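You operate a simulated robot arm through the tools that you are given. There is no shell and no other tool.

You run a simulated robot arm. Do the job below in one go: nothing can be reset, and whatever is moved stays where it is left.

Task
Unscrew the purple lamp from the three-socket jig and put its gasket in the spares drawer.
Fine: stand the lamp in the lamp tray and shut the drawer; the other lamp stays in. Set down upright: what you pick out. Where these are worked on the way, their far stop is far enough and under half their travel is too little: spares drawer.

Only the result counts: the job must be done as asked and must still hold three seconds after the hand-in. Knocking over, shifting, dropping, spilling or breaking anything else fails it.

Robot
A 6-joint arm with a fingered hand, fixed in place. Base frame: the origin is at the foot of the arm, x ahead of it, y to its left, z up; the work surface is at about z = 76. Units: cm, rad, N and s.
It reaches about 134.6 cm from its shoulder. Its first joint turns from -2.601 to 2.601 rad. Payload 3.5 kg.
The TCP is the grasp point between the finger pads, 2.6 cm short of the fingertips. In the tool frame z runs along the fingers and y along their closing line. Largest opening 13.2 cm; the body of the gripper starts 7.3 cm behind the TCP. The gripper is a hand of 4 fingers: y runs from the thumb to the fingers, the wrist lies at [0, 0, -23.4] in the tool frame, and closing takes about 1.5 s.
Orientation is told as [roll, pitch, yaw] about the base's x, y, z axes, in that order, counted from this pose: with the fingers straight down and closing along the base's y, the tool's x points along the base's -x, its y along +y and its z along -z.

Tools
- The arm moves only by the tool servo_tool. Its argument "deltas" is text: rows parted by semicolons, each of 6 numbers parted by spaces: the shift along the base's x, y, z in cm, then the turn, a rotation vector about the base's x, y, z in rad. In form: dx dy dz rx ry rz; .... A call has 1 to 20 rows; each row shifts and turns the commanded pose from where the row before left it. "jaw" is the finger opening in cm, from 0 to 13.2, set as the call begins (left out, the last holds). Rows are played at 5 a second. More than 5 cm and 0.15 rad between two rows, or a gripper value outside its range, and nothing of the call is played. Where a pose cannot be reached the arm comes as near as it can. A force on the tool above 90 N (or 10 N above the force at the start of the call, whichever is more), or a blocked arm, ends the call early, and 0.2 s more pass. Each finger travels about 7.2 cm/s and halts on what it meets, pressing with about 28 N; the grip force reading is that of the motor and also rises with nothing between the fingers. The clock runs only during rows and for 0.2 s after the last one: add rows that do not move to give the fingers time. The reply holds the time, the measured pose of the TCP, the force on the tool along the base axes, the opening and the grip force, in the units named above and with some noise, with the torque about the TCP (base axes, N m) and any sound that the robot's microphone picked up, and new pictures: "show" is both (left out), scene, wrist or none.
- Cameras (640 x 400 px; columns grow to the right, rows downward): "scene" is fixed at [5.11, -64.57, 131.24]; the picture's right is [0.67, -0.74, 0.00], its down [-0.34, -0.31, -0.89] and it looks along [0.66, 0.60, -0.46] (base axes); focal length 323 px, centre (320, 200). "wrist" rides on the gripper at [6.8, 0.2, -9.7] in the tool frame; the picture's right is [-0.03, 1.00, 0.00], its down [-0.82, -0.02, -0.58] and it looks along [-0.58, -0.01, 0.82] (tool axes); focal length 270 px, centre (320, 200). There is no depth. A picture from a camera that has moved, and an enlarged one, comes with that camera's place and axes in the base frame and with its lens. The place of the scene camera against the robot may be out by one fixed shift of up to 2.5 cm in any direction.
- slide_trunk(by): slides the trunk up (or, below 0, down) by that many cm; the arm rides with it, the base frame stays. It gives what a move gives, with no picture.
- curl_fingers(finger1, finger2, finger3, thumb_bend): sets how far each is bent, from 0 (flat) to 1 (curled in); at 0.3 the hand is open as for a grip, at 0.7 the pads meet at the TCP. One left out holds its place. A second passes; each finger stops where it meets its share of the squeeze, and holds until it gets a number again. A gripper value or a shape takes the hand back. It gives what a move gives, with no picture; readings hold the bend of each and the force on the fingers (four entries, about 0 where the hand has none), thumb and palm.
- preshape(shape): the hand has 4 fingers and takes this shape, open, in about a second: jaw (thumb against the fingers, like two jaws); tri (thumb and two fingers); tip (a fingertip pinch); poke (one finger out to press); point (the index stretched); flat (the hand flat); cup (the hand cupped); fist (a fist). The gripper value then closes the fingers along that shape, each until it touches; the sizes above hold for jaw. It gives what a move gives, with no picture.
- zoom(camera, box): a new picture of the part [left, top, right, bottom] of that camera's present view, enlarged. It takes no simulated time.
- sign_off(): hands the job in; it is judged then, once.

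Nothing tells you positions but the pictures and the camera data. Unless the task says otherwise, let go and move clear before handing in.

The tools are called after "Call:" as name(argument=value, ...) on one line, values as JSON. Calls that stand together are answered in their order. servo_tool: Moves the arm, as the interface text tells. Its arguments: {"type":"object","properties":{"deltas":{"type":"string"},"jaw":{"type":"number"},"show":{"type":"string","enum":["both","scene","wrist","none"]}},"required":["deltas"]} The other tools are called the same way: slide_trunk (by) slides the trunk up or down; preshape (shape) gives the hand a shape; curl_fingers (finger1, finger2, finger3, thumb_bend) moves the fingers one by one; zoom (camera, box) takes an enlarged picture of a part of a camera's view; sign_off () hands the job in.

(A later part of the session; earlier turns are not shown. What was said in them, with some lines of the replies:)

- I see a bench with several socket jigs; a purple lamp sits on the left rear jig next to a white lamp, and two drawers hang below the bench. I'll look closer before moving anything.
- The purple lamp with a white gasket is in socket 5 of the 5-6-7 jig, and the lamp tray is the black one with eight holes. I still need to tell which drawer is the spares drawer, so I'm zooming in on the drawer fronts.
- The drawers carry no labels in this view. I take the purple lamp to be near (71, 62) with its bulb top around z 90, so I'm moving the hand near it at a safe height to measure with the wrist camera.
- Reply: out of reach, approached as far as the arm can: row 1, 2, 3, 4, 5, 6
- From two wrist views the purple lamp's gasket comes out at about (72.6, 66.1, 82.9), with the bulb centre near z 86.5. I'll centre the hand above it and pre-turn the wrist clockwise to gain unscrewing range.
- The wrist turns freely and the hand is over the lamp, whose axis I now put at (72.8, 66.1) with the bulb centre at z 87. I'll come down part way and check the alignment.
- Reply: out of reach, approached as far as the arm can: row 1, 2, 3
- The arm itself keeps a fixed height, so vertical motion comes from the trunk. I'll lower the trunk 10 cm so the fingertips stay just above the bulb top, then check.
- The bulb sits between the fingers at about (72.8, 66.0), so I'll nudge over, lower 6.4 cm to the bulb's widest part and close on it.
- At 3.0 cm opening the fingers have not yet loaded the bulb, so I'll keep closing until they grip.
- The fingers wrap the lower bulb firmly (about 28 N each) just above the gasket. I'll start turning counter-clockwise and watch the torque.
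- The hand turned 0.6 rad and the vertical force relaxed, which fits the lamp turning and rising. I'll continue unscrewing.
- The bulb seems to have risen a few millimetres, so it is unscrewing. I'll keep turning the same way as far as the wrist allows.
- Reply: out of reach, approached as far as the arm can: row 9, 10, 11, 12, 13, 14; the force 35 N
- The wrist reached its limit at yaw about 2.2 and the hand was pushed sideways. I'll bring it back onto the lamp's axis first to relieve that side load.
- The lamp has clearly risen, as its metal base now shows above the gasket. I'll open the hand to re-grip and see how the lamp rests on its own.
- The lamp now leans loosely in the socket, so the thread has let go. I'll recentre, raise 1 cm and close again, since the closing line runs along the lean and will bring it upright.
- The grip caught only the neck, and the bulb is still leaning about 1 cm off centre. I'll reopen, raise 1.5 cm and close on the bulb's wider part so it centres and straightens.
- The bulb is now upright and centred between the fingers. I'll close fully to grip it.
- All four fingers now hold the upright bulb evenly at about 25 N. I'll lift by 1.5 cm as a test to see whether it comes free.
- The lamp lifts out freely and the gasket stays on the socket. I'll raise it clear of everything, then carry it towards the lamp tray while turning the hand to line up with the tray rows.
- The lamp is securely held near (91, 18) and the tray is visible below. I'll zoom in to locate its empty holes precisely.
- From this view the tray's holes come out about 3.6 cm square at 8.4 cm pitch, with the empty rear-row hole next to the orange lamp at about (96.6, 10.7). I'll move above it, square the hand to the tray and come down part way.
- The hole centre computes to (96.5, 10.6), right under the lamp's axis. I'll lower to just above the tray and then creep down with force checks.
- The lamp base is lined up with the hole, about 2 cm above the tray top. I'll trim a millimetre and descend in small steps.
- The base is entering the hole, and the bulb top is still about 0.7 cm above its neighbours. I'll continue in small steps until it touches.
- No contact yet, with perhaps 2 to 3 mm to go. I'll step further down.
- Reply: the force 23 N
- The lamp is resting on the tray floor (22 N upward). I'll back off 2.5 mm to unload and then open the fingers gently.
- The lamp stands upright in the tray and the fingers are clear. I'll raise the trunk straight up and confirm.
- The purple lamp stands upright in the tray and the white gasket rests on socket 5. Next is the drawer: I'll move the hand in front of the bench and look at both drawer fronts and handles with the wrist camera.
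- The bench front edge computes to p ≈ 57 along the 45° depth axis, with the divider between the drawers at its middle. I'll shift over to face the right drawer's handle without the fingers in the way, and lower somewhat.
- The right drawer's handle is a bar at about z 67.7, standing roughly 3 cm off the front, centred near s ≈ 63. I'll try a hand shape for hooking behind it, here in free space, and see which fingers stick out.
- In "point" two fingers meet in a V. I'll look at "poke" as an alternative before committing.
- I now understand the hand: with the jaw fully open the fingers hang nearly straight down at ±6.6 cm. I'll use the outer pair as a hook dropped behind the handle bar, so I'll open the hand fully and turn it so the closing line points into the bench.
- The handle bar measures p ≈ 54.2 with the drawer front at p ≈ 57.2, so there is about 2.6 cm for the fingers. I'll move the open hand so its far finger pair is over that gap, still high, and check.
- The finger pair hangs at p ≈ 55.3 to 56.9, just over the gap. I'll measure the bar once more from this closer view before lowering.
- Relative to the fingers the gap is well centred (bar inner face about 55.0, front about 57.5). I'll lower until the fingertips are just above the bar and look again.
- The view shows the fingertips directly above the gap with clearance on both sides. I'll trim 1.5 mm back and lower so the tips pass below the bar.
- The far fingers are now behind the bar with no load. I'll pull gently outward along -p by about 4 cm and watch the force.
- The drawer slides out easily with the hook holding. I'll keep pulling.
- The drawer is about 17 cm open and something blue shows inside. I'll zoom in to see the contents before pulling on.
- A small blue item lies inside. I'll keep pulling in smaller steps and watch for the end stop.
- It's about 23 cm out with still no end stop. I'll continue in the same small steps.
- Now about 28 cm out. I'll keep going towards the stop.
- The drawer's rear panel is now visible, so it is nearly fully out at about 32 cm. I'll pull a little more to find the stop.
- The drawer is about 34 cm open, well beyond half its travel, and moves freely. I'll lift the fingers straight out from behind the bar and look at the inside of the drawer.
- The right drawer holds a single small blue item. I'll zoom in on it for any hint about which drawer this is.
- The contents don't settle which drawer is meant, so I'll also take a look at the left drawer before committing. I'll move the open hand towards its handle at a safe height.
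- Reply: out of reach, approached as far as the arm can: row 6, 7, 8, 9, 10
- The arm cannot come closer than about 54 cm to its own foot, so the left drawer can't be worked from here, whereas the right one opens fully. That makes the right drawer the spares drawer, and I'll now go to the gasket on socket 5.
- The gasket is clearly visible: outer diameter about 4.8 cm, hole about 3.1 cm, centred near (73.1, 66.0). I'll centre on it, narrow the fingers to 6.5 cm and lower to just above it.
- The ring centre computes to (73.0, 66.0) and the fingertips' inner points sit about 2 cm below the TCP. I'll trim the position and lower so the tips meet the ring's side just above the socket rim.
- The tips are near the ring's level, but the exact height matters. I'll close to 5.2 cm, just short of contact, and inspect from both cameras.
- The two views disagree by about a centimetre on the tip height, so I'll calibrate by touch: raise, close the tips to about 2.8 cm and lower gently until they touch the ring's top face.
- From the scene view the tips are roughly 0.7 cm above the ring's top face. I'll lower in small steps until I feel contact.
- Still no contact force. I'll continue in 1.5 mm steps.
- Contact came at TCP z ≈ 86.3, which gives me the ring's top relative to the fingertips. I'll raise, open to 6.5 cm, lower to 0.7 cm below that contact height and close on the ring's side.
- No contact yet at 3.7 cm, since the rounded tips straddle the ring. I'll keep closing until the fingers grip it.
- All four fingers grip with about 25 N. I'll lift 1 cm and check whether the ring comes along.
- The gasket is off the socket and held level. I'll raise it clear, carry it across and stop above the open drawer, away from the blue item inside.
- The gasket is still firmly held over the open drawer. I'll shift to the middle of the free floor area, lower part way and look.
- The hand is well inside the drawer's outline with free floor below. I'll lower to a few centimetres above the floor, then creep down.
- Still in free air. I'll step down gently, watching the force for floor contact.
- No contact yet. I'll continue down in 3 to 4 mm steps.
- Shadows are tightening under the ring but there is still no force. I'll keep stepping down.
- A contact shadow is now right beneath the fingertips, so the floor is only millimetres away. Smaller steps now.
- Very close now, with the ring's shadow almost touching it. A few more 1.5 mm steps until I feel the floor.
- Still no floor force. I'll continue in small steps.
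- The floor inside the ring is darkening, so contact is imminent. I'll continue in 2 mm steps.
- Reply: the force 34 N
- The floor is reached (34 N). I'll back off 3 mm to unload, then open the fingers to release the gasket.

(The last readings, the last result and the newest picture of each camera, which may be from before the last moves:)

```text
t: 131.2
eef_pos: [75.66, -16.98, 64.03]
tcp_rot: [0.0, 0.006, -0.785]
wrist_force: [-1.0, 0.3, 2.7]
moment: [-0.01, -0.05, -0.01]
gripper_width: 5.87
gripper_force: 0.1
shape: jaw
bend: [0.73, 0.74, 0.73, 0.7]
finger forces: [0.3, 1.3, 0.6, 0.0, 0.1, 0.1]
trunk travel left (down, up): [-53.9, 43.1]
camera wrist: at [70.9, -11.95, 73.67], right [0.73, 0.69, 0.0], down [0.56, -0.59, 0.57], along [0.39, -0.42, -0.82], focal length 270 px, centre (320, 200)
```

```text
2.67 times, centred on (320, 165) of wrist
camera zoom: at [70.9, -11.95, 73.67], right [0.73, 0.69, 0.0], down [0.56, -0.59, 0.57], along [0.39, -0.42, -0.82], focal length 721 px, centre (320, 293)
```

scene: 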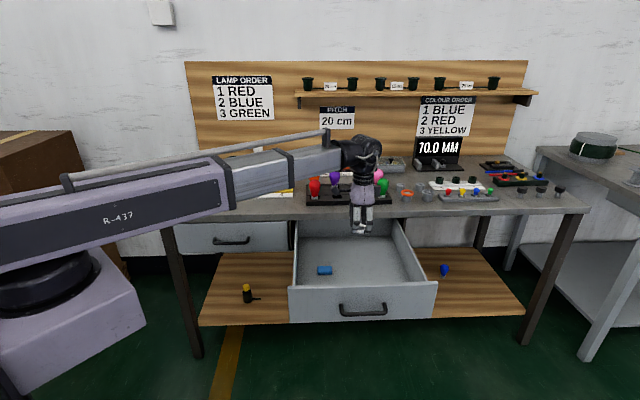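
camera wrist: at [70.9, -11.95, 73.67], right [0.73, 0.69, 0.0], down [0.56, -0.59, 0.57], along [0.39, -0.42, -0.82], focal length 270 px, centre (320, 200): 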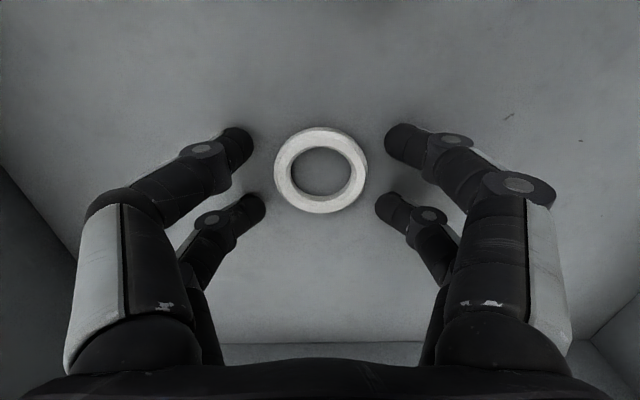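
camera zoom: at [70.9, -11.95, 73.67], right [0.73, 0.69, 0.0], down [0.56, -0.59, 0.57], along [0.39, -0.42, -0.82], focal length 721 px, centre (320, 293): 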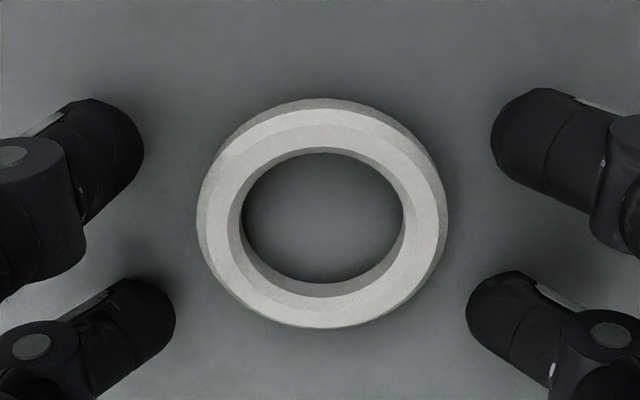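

The gasket lies flat on the drawer floor and the fingers are clear. I'll raise out of the drawer and verify.

Call:
slide_trunk(by=25)

Call:
servo_tool(deltas="-2 -2 0 0 0 0; -2.5 -2.5 0 0 0 0; -3 -3 0 0 0 0; -3 -3 0 0 0 0; -3 -3 0 0 0 0; -3 -3 0 0 0 0; -3 -3 0 0 0 0; -3 -3 0 0 0 0; -2.5 -0.5 0 0 0 0; 0 0 0 0 0 0; 0 0 0 0 0 0", jaw=13.2, show="both")

Call:
zoom(camera="scene", box=[285, 200, 445, 320])

```text
t: 133.8
eef_pos: [75.67, -16.95, 89.01]
tcp_rot: [0.0, 0.006, -0.786]
wrist_force: [0.0, -0.5, 0.2]
moment: [-0.01, 0.0, -0.02]
gripper_width: 5.95
gripper_force: 0.0
shape: jaw
bend: [0.73, 0.73, 0.73, 0.7]
finger forces: [0.0, 0.0, 0.0, 0.0, 0.0, 0.0]
trunk travel left (down, up): [-78.9, 18.1]
```

```text
t: 136.2
eef_pos: [50.73, -39.93, 88.99]
tcp_rot: [-0.002, 0.005, -0.787]
wrist_force: [-0.2, 0.7, 0.4]
moment: [0.02, 0.0, 0.01]
gripper_width: 13.18
gripper_force: 0.1
shape: jaw
bend: [0.3, 0.3, 0.3, 0.3]
finger forces: [0.0, 0.0, 0.0, 0.1, 0.0, 0.0]
trunk travel left (down, up): [-78.9, 18.1]
camera wrist: at [46.02, -35.07, 98.65], right [0.73, 0.69, 0.0], down [0.56, -0.59, 0.57], along [0.39, -0.42, -0.82], focal length 270 px, centre (320, 200)
```

scene: 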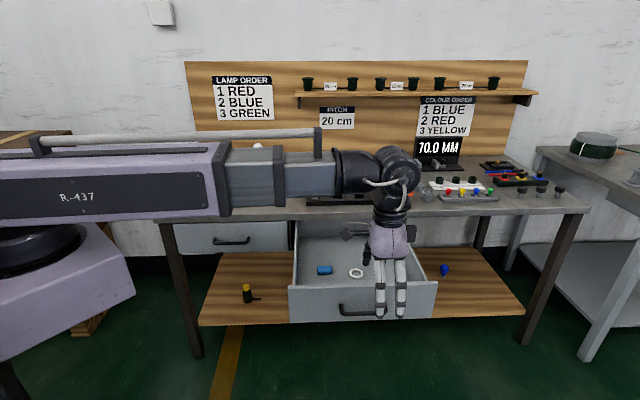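
wrist: 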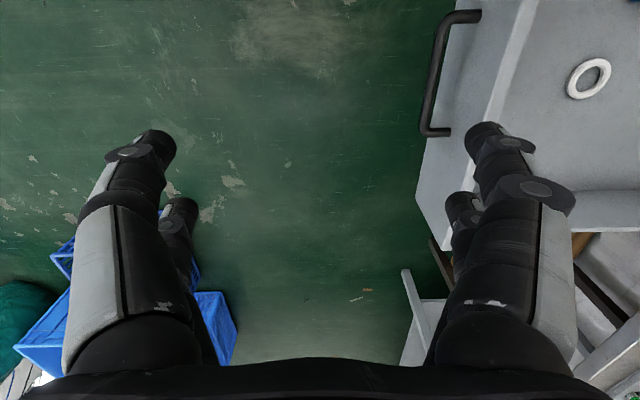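

```text
3.33 times, centred on (365, 260) of scene
camera zoom: at [5.11, -64.57, 131.24], right [0.67, -0.74, 0.0], down [-0.34, -0.31, -0.89], along [0.66, 0.6, -0.46], focal length 1077 px, centre (170, 0)
```

zoom: 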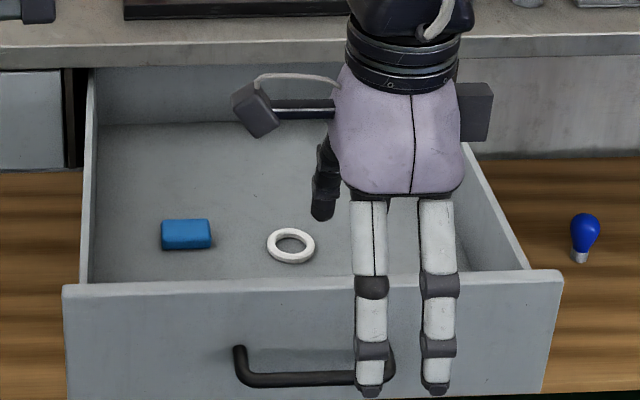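

The gasket sits in the drawer beside the undisturbed blue item. Now I'll lower the open hand in front of the handle so the finger backs can push the bar and close the drawer.

Call:
slide_trunk(by=-20.5)

Call:
servo_tool(deltas="0.8 0.8 0 0 0 0; 0.8 0.8 0 0 0 0; 0.8 0.8 0 0 0 0; 0.6 0.6 0 0 0 0; 0.6 0.6 0 0 0 0; 0.6 0.6 0 0 0 0; 0.6 0.6 0 0 0 0; 0 0 0 0 0 0", show="both")

Call:
zoom(camera="scene", box=[285, 200, 445, 320])

```text
t: 138.4
eef_pos: [50.66, -40.0, 68.61]
tcp_rot: [0.0, 0.005, -0.785]
wrist_force: [-0.1, 0.3, 0.9]
moment: [0.0, -0.03, 0.0]
gripper_width: 13.21
gripper_force: 0.0
shape: jaw
bend: [0.3, 0.3, 0.3, 0.3]
finger forces: [0.1, 0.0, 0.0, 0.0, 0.0, 0.1]
trunk travel left (down, up): [-58.4, 38.6]
```

```text
t: 140.2
eef_pos: [55.78, -35.07, 68.56]
tcp_rot: [0.0, 0.005, -0.786]
wrist_force: [0.4, 0.2, 0.3]
moment: [0.03, 0.03, 0.0]
gripper_width: 13.21
gripper_force: 0.1
shape: jaw
bend: [0.3, 0.3, 0.3, 0.3]
finger forces: [0.0, 0.0, 0.0, 0.1, 0.0, 0.1]
trunk travel left (down, up): [-58.4, 38.6]
camera wrist: at [50.96, -30.13, 78.15], right [0.73, 0.69, 0.0], down [0.56, -0.59, 0.57], along [0.39, -0.42, -0.82], focal length 270 px, centre (320, 200)
```

scene: 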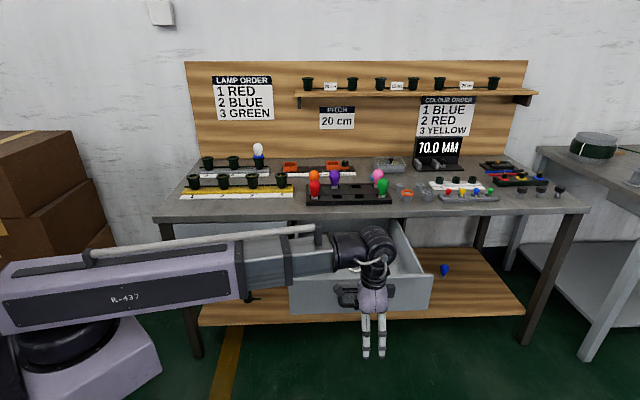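
wrist: 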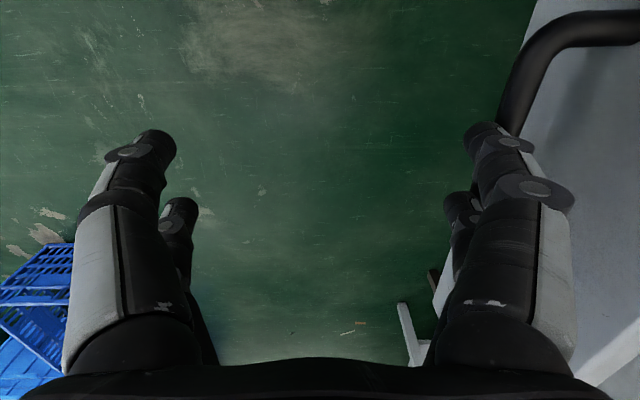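

```text
3.33 times, centred on (365, 260) of scene
camera zoom: at [5.11, -64.57, 131.24], right [0.67, -0.74, 0.0], down [-0.34, -0.31, -0.89], along [0.66, 0.6, -0.46], focal length 1077 px, centre (170, 0)
```

zoom: 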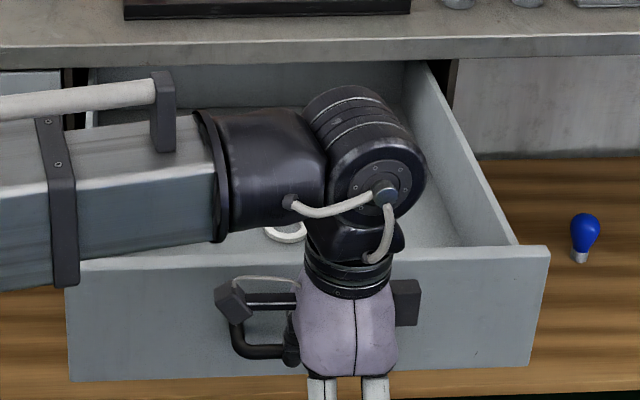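

The fingers press the bar from outside and the drawer is moving in. I'll keep pushing steadily.

Call:
servo_tool(deltas="0.8 0.8 0 0 0 0; 0.8 0.8 0 0 0 0; 0.8 0.8 0 0 0 0; 0.8 0.8 0 0 0 0; 0.8 0.8 0 0 0 0; 0.8 0.8 0 0 0 0; 0.8 0.8 0 0 0 0; 0.8 0.8 0 0 0 0; 0.8 0.8 0 0 0 0; 0.8 0.8 0 0 0 0; 0.8 0.8 0 0 0 0; 0.8 0.8 0 0 0 0; 0.8 0.8 0 0 0 0; 0.8 0.8 0 0 0 0; 0.8 0.8 0 0 0 0; 0.8 0.8 0 0 0 0; 0.8 0.8 0 0 0 0; 0.8 0.8 0 0 0 0; 0 0 0 0 0 0", show="both")

Call:
zoom(camera="scene", box=[285, 190, 445, 310])

```text
t: 144.2
eef_pos: [69.9, -20.77, 68.38]
tcp_rot: [0.0, 0.005, -0.789]
wrist_force: [-0.7, 0.0, 0.2]
moment: [0.02, -0.01, 0.0]
gripper_width: 13.19
gripper_force: 0.0
shape: jaw
bend: [0.3, 0.3, 0.3, 0.3]
finger forces: [0.0, 0.0, 0.0, 0.0, 0.0, 0.0]
trunk travel left (down, up): [-58.4, 38.6]
camera wrist: at [65.27, -15.79, 78.15], right [0.73, 0.69, 0.0], down [0.56, -0.59, 0.57], along [0.39, -0.42, -0.82], focal length 270 px, centre (320, 200)
```

scene: 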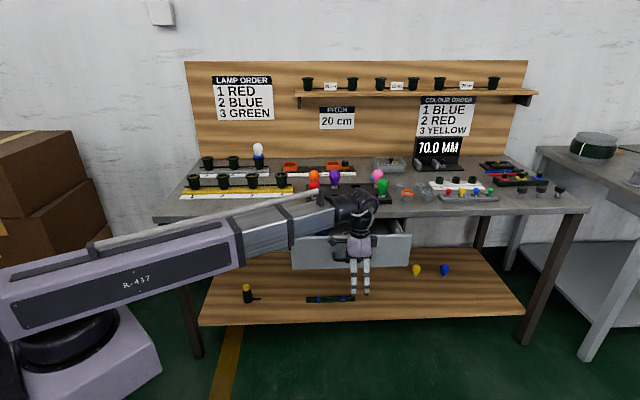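
wrist: 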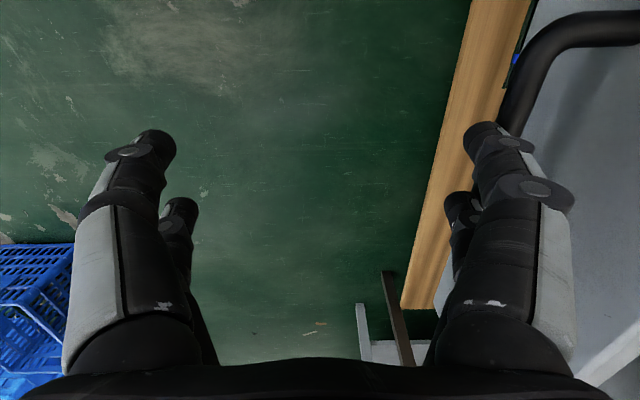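

```text
3.33 times, centred on (365, 250) of scene
camera zoom: at [5.11, -64.57, 131.24], right [0.67, -0.74, 0.0], down [-0.34, -0.31, -0.89], along [0.66, 0.6, -0.46], focal length 1077 px, centre (170, 33)
```

zoom: 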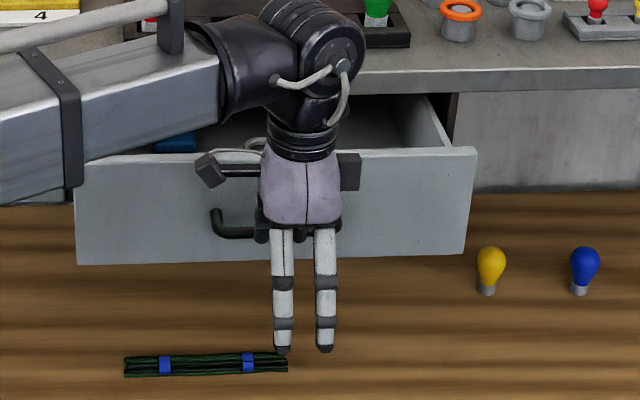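

About 11 cm remains. I'll push on, slowing near the end to feel the closed stop.

Call:
servo_tool(deltas="0.8 0.8 0 0 0 0; 0.8 0.8 0 0 0 0; 0.8 0.8 0 0 0 0; 0.8 0.8 0 0 0 0; 0.8 0.8 0 0 0 0; 0.8 0.8 0 0 0 0; 0.6 0.6 0 0 0 0; 0.5 0.5 0 0 0 0; 0.4 0.4 0 0 0 0; 0.3 0.3 0 0 0 0; 0.3 0.3 0 0 0 0; 0 0 0 0 0 0", show="both")

Call:
zoom(camera="scene", box=[285, 180, 425, 285])

```text
t: 146.8
eef_pos: [76.78, -14.09, 68.49]
tcp_rot: [0.001, 0.005, -0.789]
wrist_force: [0.6, -0.2, 0.7]
moment: [-0.03, 0.01, 0.0]
gripper_width: 13.17
gripper_force: 0.0
shape: jaw
bend: [0.31, 0.3, 0.3, 0.3]
finger forces: [0.2, 0.0, 0.0, 0.1, 0.0, 0.1]
trunk travel left (down, up): [-58.4, 38.6]
camera wrist: at [72.15, -8.92, 78.15], right [0.73, 0.69, 0.0], down [0.56, -0.59, 0.57], along [0.39, -0.42, -0.82], focal length 270 px, centre (320, 200)
```

scene: 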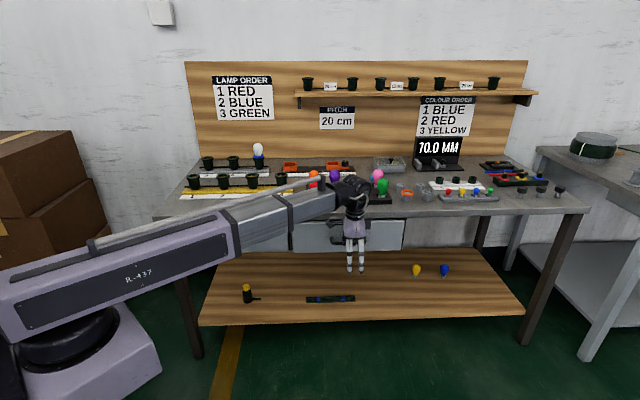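
wrist: 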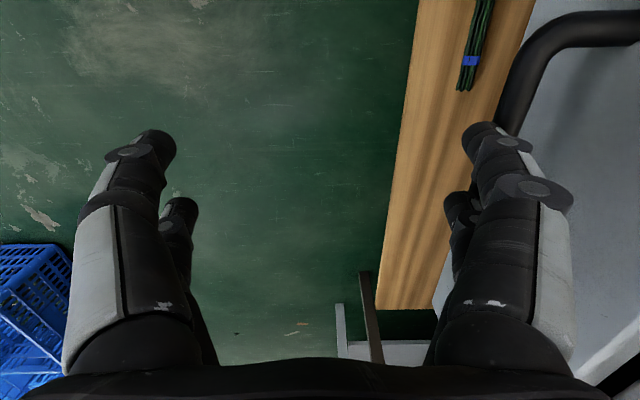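

```text
3.81 times, centred on (355, 232) of scene
camera zoom: at [5.11, -64.57, 131.24], right [0.67, -0.74, 0.0], down [-0.34, -0.31, -0.89], along [0.66, 0.6, -0.46], focal length 1230 px, centre (187, 76)
```

zoom: 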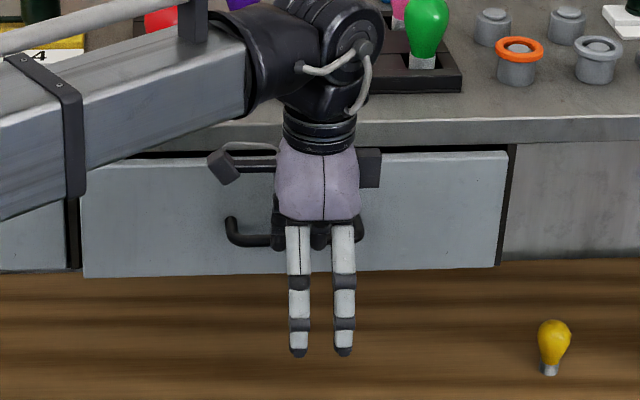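

About a centimetre remains. I'll push in small increments until the stop gives resistance.

Call:
servo_tool(deltas="0.2 0.2 0 0 0 0; 0.2 0.2 0 0 0 0; 0.2 0.2 0 0 0 0; 0.2 0.2 0 0 0 0; 0 0 0 0 0 0", show="none")

Call:
zoom(camera="scene", box=[285, 180, 425, 285])

```text
t: 148.0
eef_pos: [77.74, -13.16, 68.49]
tcp_rot: [-0.001, 0.005, -0.786]
wrist_force: [0.0, -0.5, -0.5]
moment: [-0.03, -0.03, 0.0]
gripper_width: 13.22
gripper_force: 0.1
shape: jaw
bend: [0.31, 0.3, 0.3, 0.3]
finger forces: [0.2, 0.0, 0.1, 0.0, 0.1, 0.1]
trunk travel left (down, up): [-58.4, 38.6]
```

```text
3.81 times, centred on (355, 232) of scene
camera zoom: at [5.11, -64.57, 131.24], right [0.67, -0.74, 0.0], down [-0.34, -0.31, -0.89], along [0.66, 0.6, -0.46], focal length 1230 px, centre (187, 76)
```

zoom: 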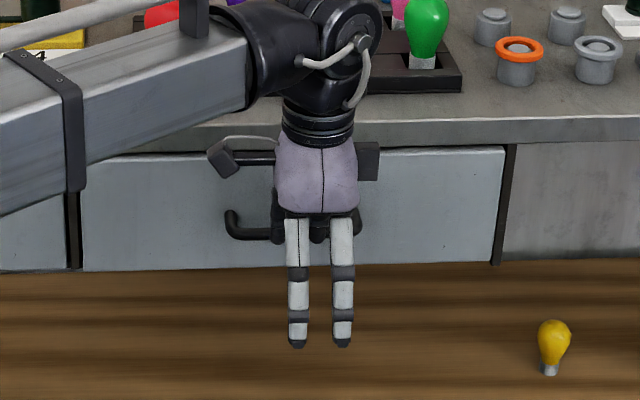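

Nearly flush. I'll keep pushing gently and read the force.

Call:
servo_tool(deltas="0.15 0.15 0 0 0 0; 0.15 0.15 0 0 0 0; 0.15 0.15 0 0 0 0; 0 0 0 0 0 0", show="none")

Call:
servo_tool(deltas="0.15 0.15 0 0 0 0; 0.15 0.15 0 0 0 0; 0 0 0 0 0 0", show="none")

Call:
zoom(camera="scene", box=[285, 180, 425, 285])

```text
t: 149.0
eef_pos: [78.13, -12.75, 68.51]
tcp_rot: [-0.003, 0.004, -0.785]
wrist_force: [-1.3, -0.8, 1.6]
moment: [0.02, 0.02, 0.04]
gripper_width: 13.16
gripper_force: 0.1
shape: jaw
bend: [0.31, 0.31, 0.3, 0.3]
finger forces: [1.3, 1.0, 0.0, 0.1, 0.0, 0.0]
trunk travel left (down, up): [-58.4, 38.6]
```

```text
t: 149.8
eef_pos: [78.54, -12.56, 68.67]
tcp_rot: [-0.002, 0.005, -0.785]
wrist_force: [-6.2, -6.4, 6.5]
moment: [0.24, -0.25, -0.04]
gripper_width: 13.17
gripper_force: 0.1
shape: jaw
bend: [0.33, 0.33, 0.3, 0.3]
finger forces: [5.0, 4.7, 0.0, 0.0, 0.1, 0.1]
trunk travel left (down, up): [-58.4, 38.6]
```

```text
3.81 times, centred on (355, 232) of scene
camera zoom: at [5.11, -64.57, 131.24], right [0.67, -0.74, 0.0], down [-0.34, -0.31, -0.89], along [0.66, 0.6, -0.46], focal length 1230 px, centre (187, 76)
```

zoom: 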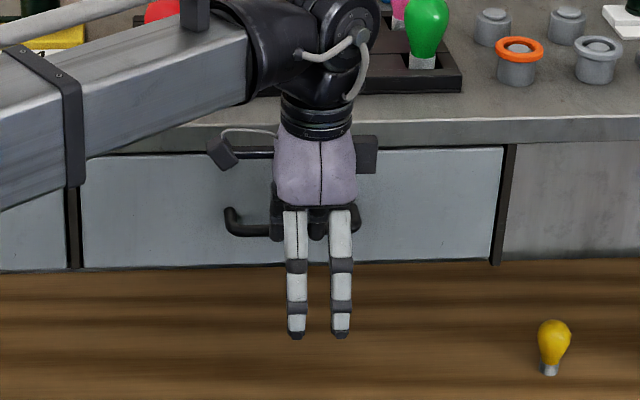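

Resistance has risen to about 9 N, so the drawer is at its closed stop. One more light push to be sure, then I'll back away.

Call:
servo_tool(deltas="0.15 0.15 0 0 0 0; 0.15 0.15 0 0 0 0; 0 0 0 0 0 0; 0 0 0 0 0 0", show="none")

Call:
servo_tool(deltas="-0.3 -0.3 0 0 0 0; -0.6 -0.6 0 0 0 0; -1 -1 0 0 0 0; -1.5 -1.5 0 0 0 0; -1.5 -1.5 0 0 0 0; -1.5 -1.5 0 0 0 0; 0 0 0 0 0 0", show="both")

Call:
zoom(camera="scene", box=[285, 180, 425, 285])

```text
t: 150.8
eef_pos: [78.58, -12.21, 68.61]
tcp_rot: [0.001, 0.005, -0.787]
wrist_force: [-7.0, -9.6, 7.5]
moment: [0.16, -0.28, -0.19]
gripper_width: 13.14
gripper_force: 0.0
shape: jaw
bend: [0.36, 0.35, 0.3, 0.3]
finger forces: [7.1, 6.8, 0.1, 0.0, 0.1, 0.0]
trunk travel left (down, up): [-58.4, 38.6]
```

```text
t: 152.4
eef_pos: [72.19, -18.53, 68.53]
tcp_rot: [0.0, 0.004, -0.786]
wrist_force: [0.2, -0.1, 0.1]
moment: [-0.01, -0.01, -0.01]
gripper_width: 13.2
gripper_force: 0.1
shape: jaw
bend: [0.3, 0.3, 0.3, 0.3]
finger forces: [0.0, 0.0, 0.1, 0.0, 0.1, 0.0]
trunk travel left (down, up): [-58.4, 38.6]
camera wrist: at [67.57, -13.52, 78.16], right [0.73, 0.69, 0.0], down [0.56, -0.59, 0.57], along [0.39, -0.42, -0.82], focal length 270 px, centre (320, 200)
```

scene: 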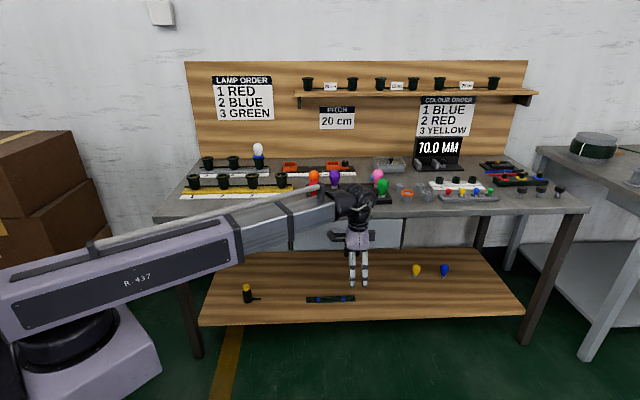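
wrist: 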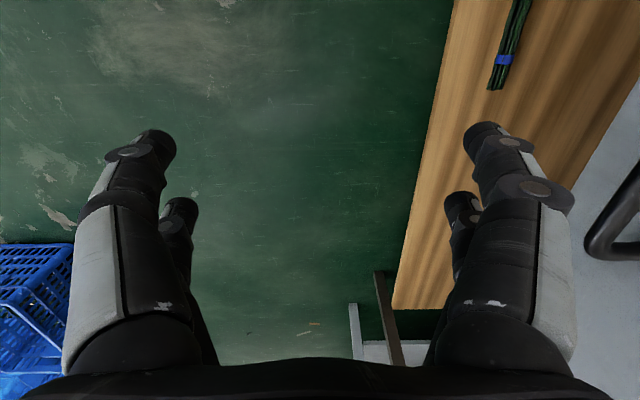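

```text
3.81 times, centred on (355, 232) of scene
camera zoom: at [5.11, -64.57, 131.24], right [0.67, -0.74, 0.0], down [-0.34, -0.31, -0.89], along [0.66, 0.6, -0.46], focal length 1230 px, centre (187, 76)
```

zoom: 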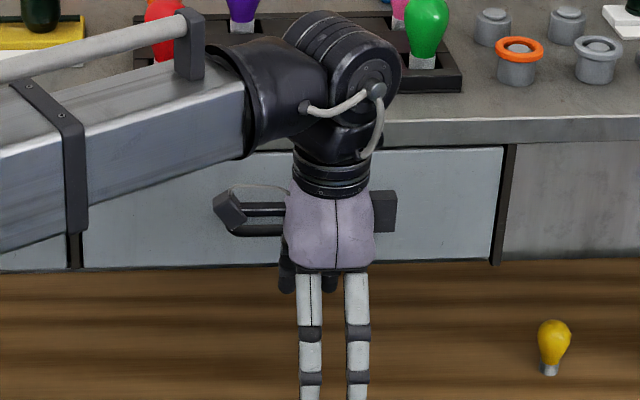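

The drawer is shut and the hand has backed away from the handle. I'll raise the arm clear and make a final inspection of the whole scene.

Call:
slide_trunk(by=35)

Call:
servo_tool(deltas="0 0 0 0 0 0; 0 0 0 0 0 0", show="both")

Call:
zoom(camera="scene", box=[285, 210, 415, 262])

Call:
zoom(camera="scene", box=[290, 130, 430, 217])

Call:
zoom(camera="scene", box=[170, 130, 310, 217])

Call:
zoom(camera="scene", box=[160, 200, 420, 362])

```text
t: 155.8
eef_pos: [72.24, -18.49, 103.38]
tcp_rot: [-0.001, 0.007, -0.785]
wrist_force: [-0.2, -0.4, 0.1]
moment: [-0.03, 0.03, 0.0]
gripper_width: 13.17
gripper_force: 0.0
shape: jaw
bend: [0.3, 0.3, 0.3, 0.3]
finger forces: [0.0, 0.0, 0.0, 0.1, 0.0, 0.1]
trunk travel left (down, up): [-93.4, 3.6]
```

```text
t: 156.4
eef_pos: [72.29, -18.45, 103.45]
tcp_rot: [-0.002, 0.006, -0.787]
wrist_force: [0.3, -0.5, 0.0]
moment: [0.0, -0.01, 0.0]
gripper_width: 13.19
gripper_force: 0.1
shape: jaw
bend: [0.3, 0.3, 0.3, 0.3]
finger forces: [0.0, 0.0, 0.0, 0.0, 0.1, 0.0]
trunk travel left (down, up): [-93.4, 3.6]
camera wrist: at [67.58, -13.51, 113.15], right [0.73, 0.69, 0.0], down [0.56, -0.59, 0.57], along [0.39, -0.42, -0.82], focal length 270 px, centre (320, 200)
```

scene: 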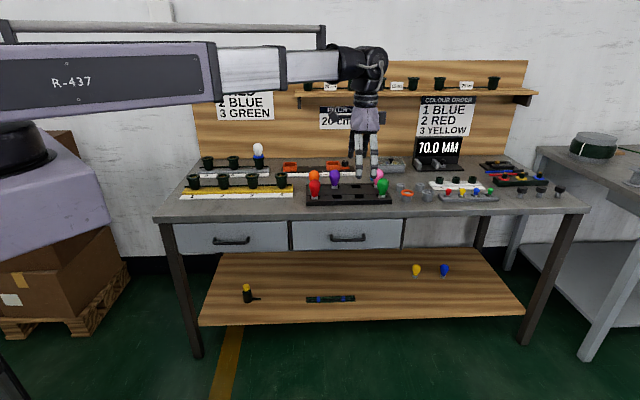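
wrist: 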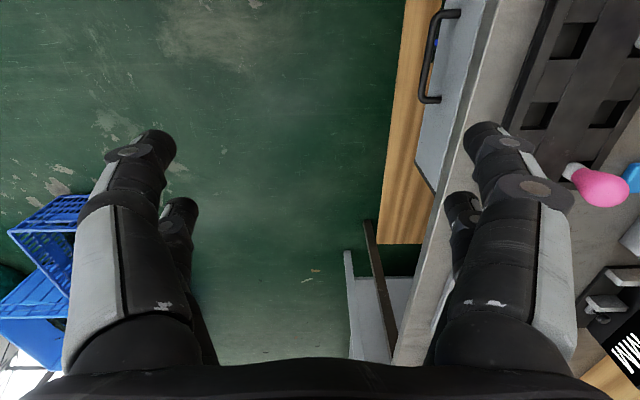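

```text
4.92 times, centred on (350, 236) of scene
camera zoom: at [5.11, -64.57, 131.24], right [0.67, -0.74, 0.0], down [-0.34, -0.31, -0.89], along [0.66, 0.6, -0.46], focal length 1590 px, centre (172, 23)
```

zoom: 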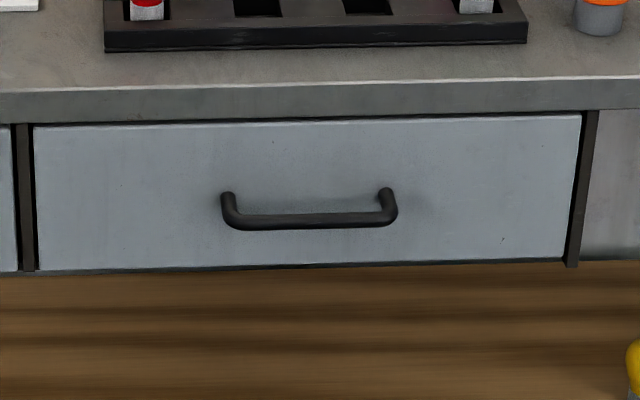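

```text
4.57 times, centred on (360, 174) of scene
camera zoom: at [5.11, -64.57, 131.24], right [0.67, -0.74, 0.0], down [-0.34, -0.31, -0.89], along [0.66, 0.6, -0.46], focal length 1477 px, centre (137, 321)
```

zoom: 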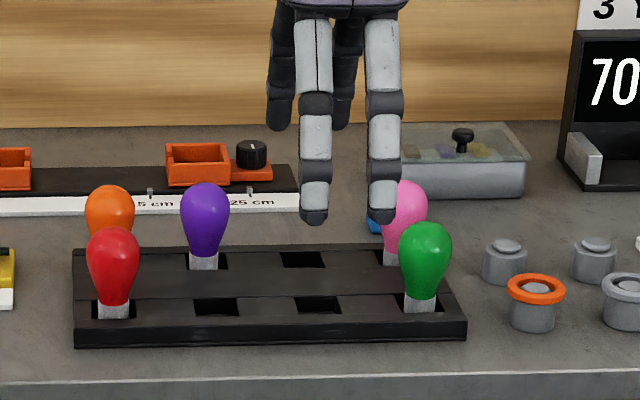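

```text
4.57 times, centred on (240, 174) of scene
camera zoom: at [5.11, -64.57, 131.24], right [0.67, -0.74, 0.0], down [-0.34, -0.31, -0.89], along [0.66, 0.6, -0.46], focal length 1477 px, centre (686, 321)
```

zoom: 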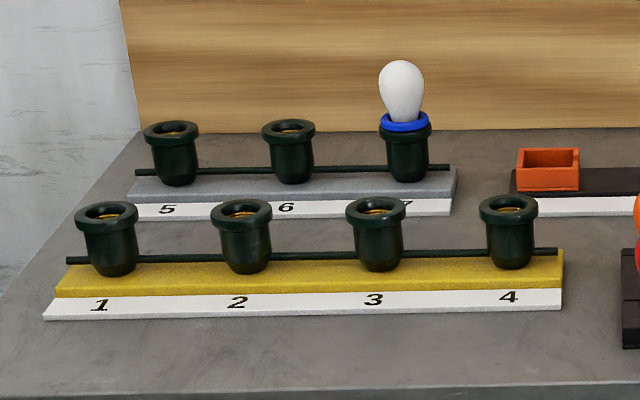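

```text
2.46 times, centred on (290, 281) of scene
camera zoom: at [5.11, -64.57, 131.24], right [0.67, -0.74, 0.0], down [-0.34, -0.31, -0.89], along [0.66, 0.6, -0.46], focal length 795 px, centre (394, 1)
```

zoom: 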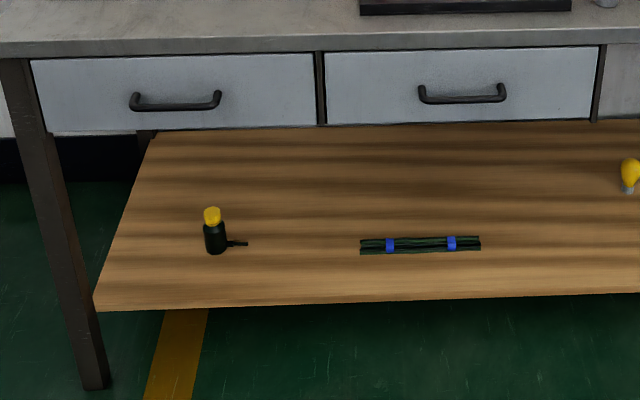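

Everything checks out in the final pictures: the purple lamp stands upright in the tray, socket 5 is bare, and the white lamp is still in socket 7. The gasket is in the right-hand drawer, which is shut flush as at the start, and the hand is clear, so I'm handing in.

One thing I had to infer: no drawer is labelled. I took the right one as the spares drawer because the left one is too close to the arm's foot to be opened.

Call:
sign_off()

```text
The job is handed in.
```

I've handed the job in: the purple lamp is out of the three-socket jig and its white gasket is in the right-hand drawer. I don't have the judge's result yet.

- **Lamp:** it stands upright in the black lamp tray, in the rear hole next to the orange lamp. The white lamp is still in socket 7.
- **Gasket:** it was lying flat on the drawer floor, clear of the blue item already there, when I last saw it before shutting the drawer.
- **Drawer:** I pulled it out about 34 cm without reaching its end stop, then pushed it shut. It looks the same as at the start.
- **Rest of the bench:** nothing else looks moved in the final pictures, and the hand is clear.

**Which drawer:** neither drawer is labelled, so I had to guess which one holds spares. I chose the right one because the arm cannot come closer than about 54 cm to its own foot. That leaves almost no room to pull the left drawer open. I did not open the left drawer to check; if it is the spares drawer, the gasket is in the wrong place.
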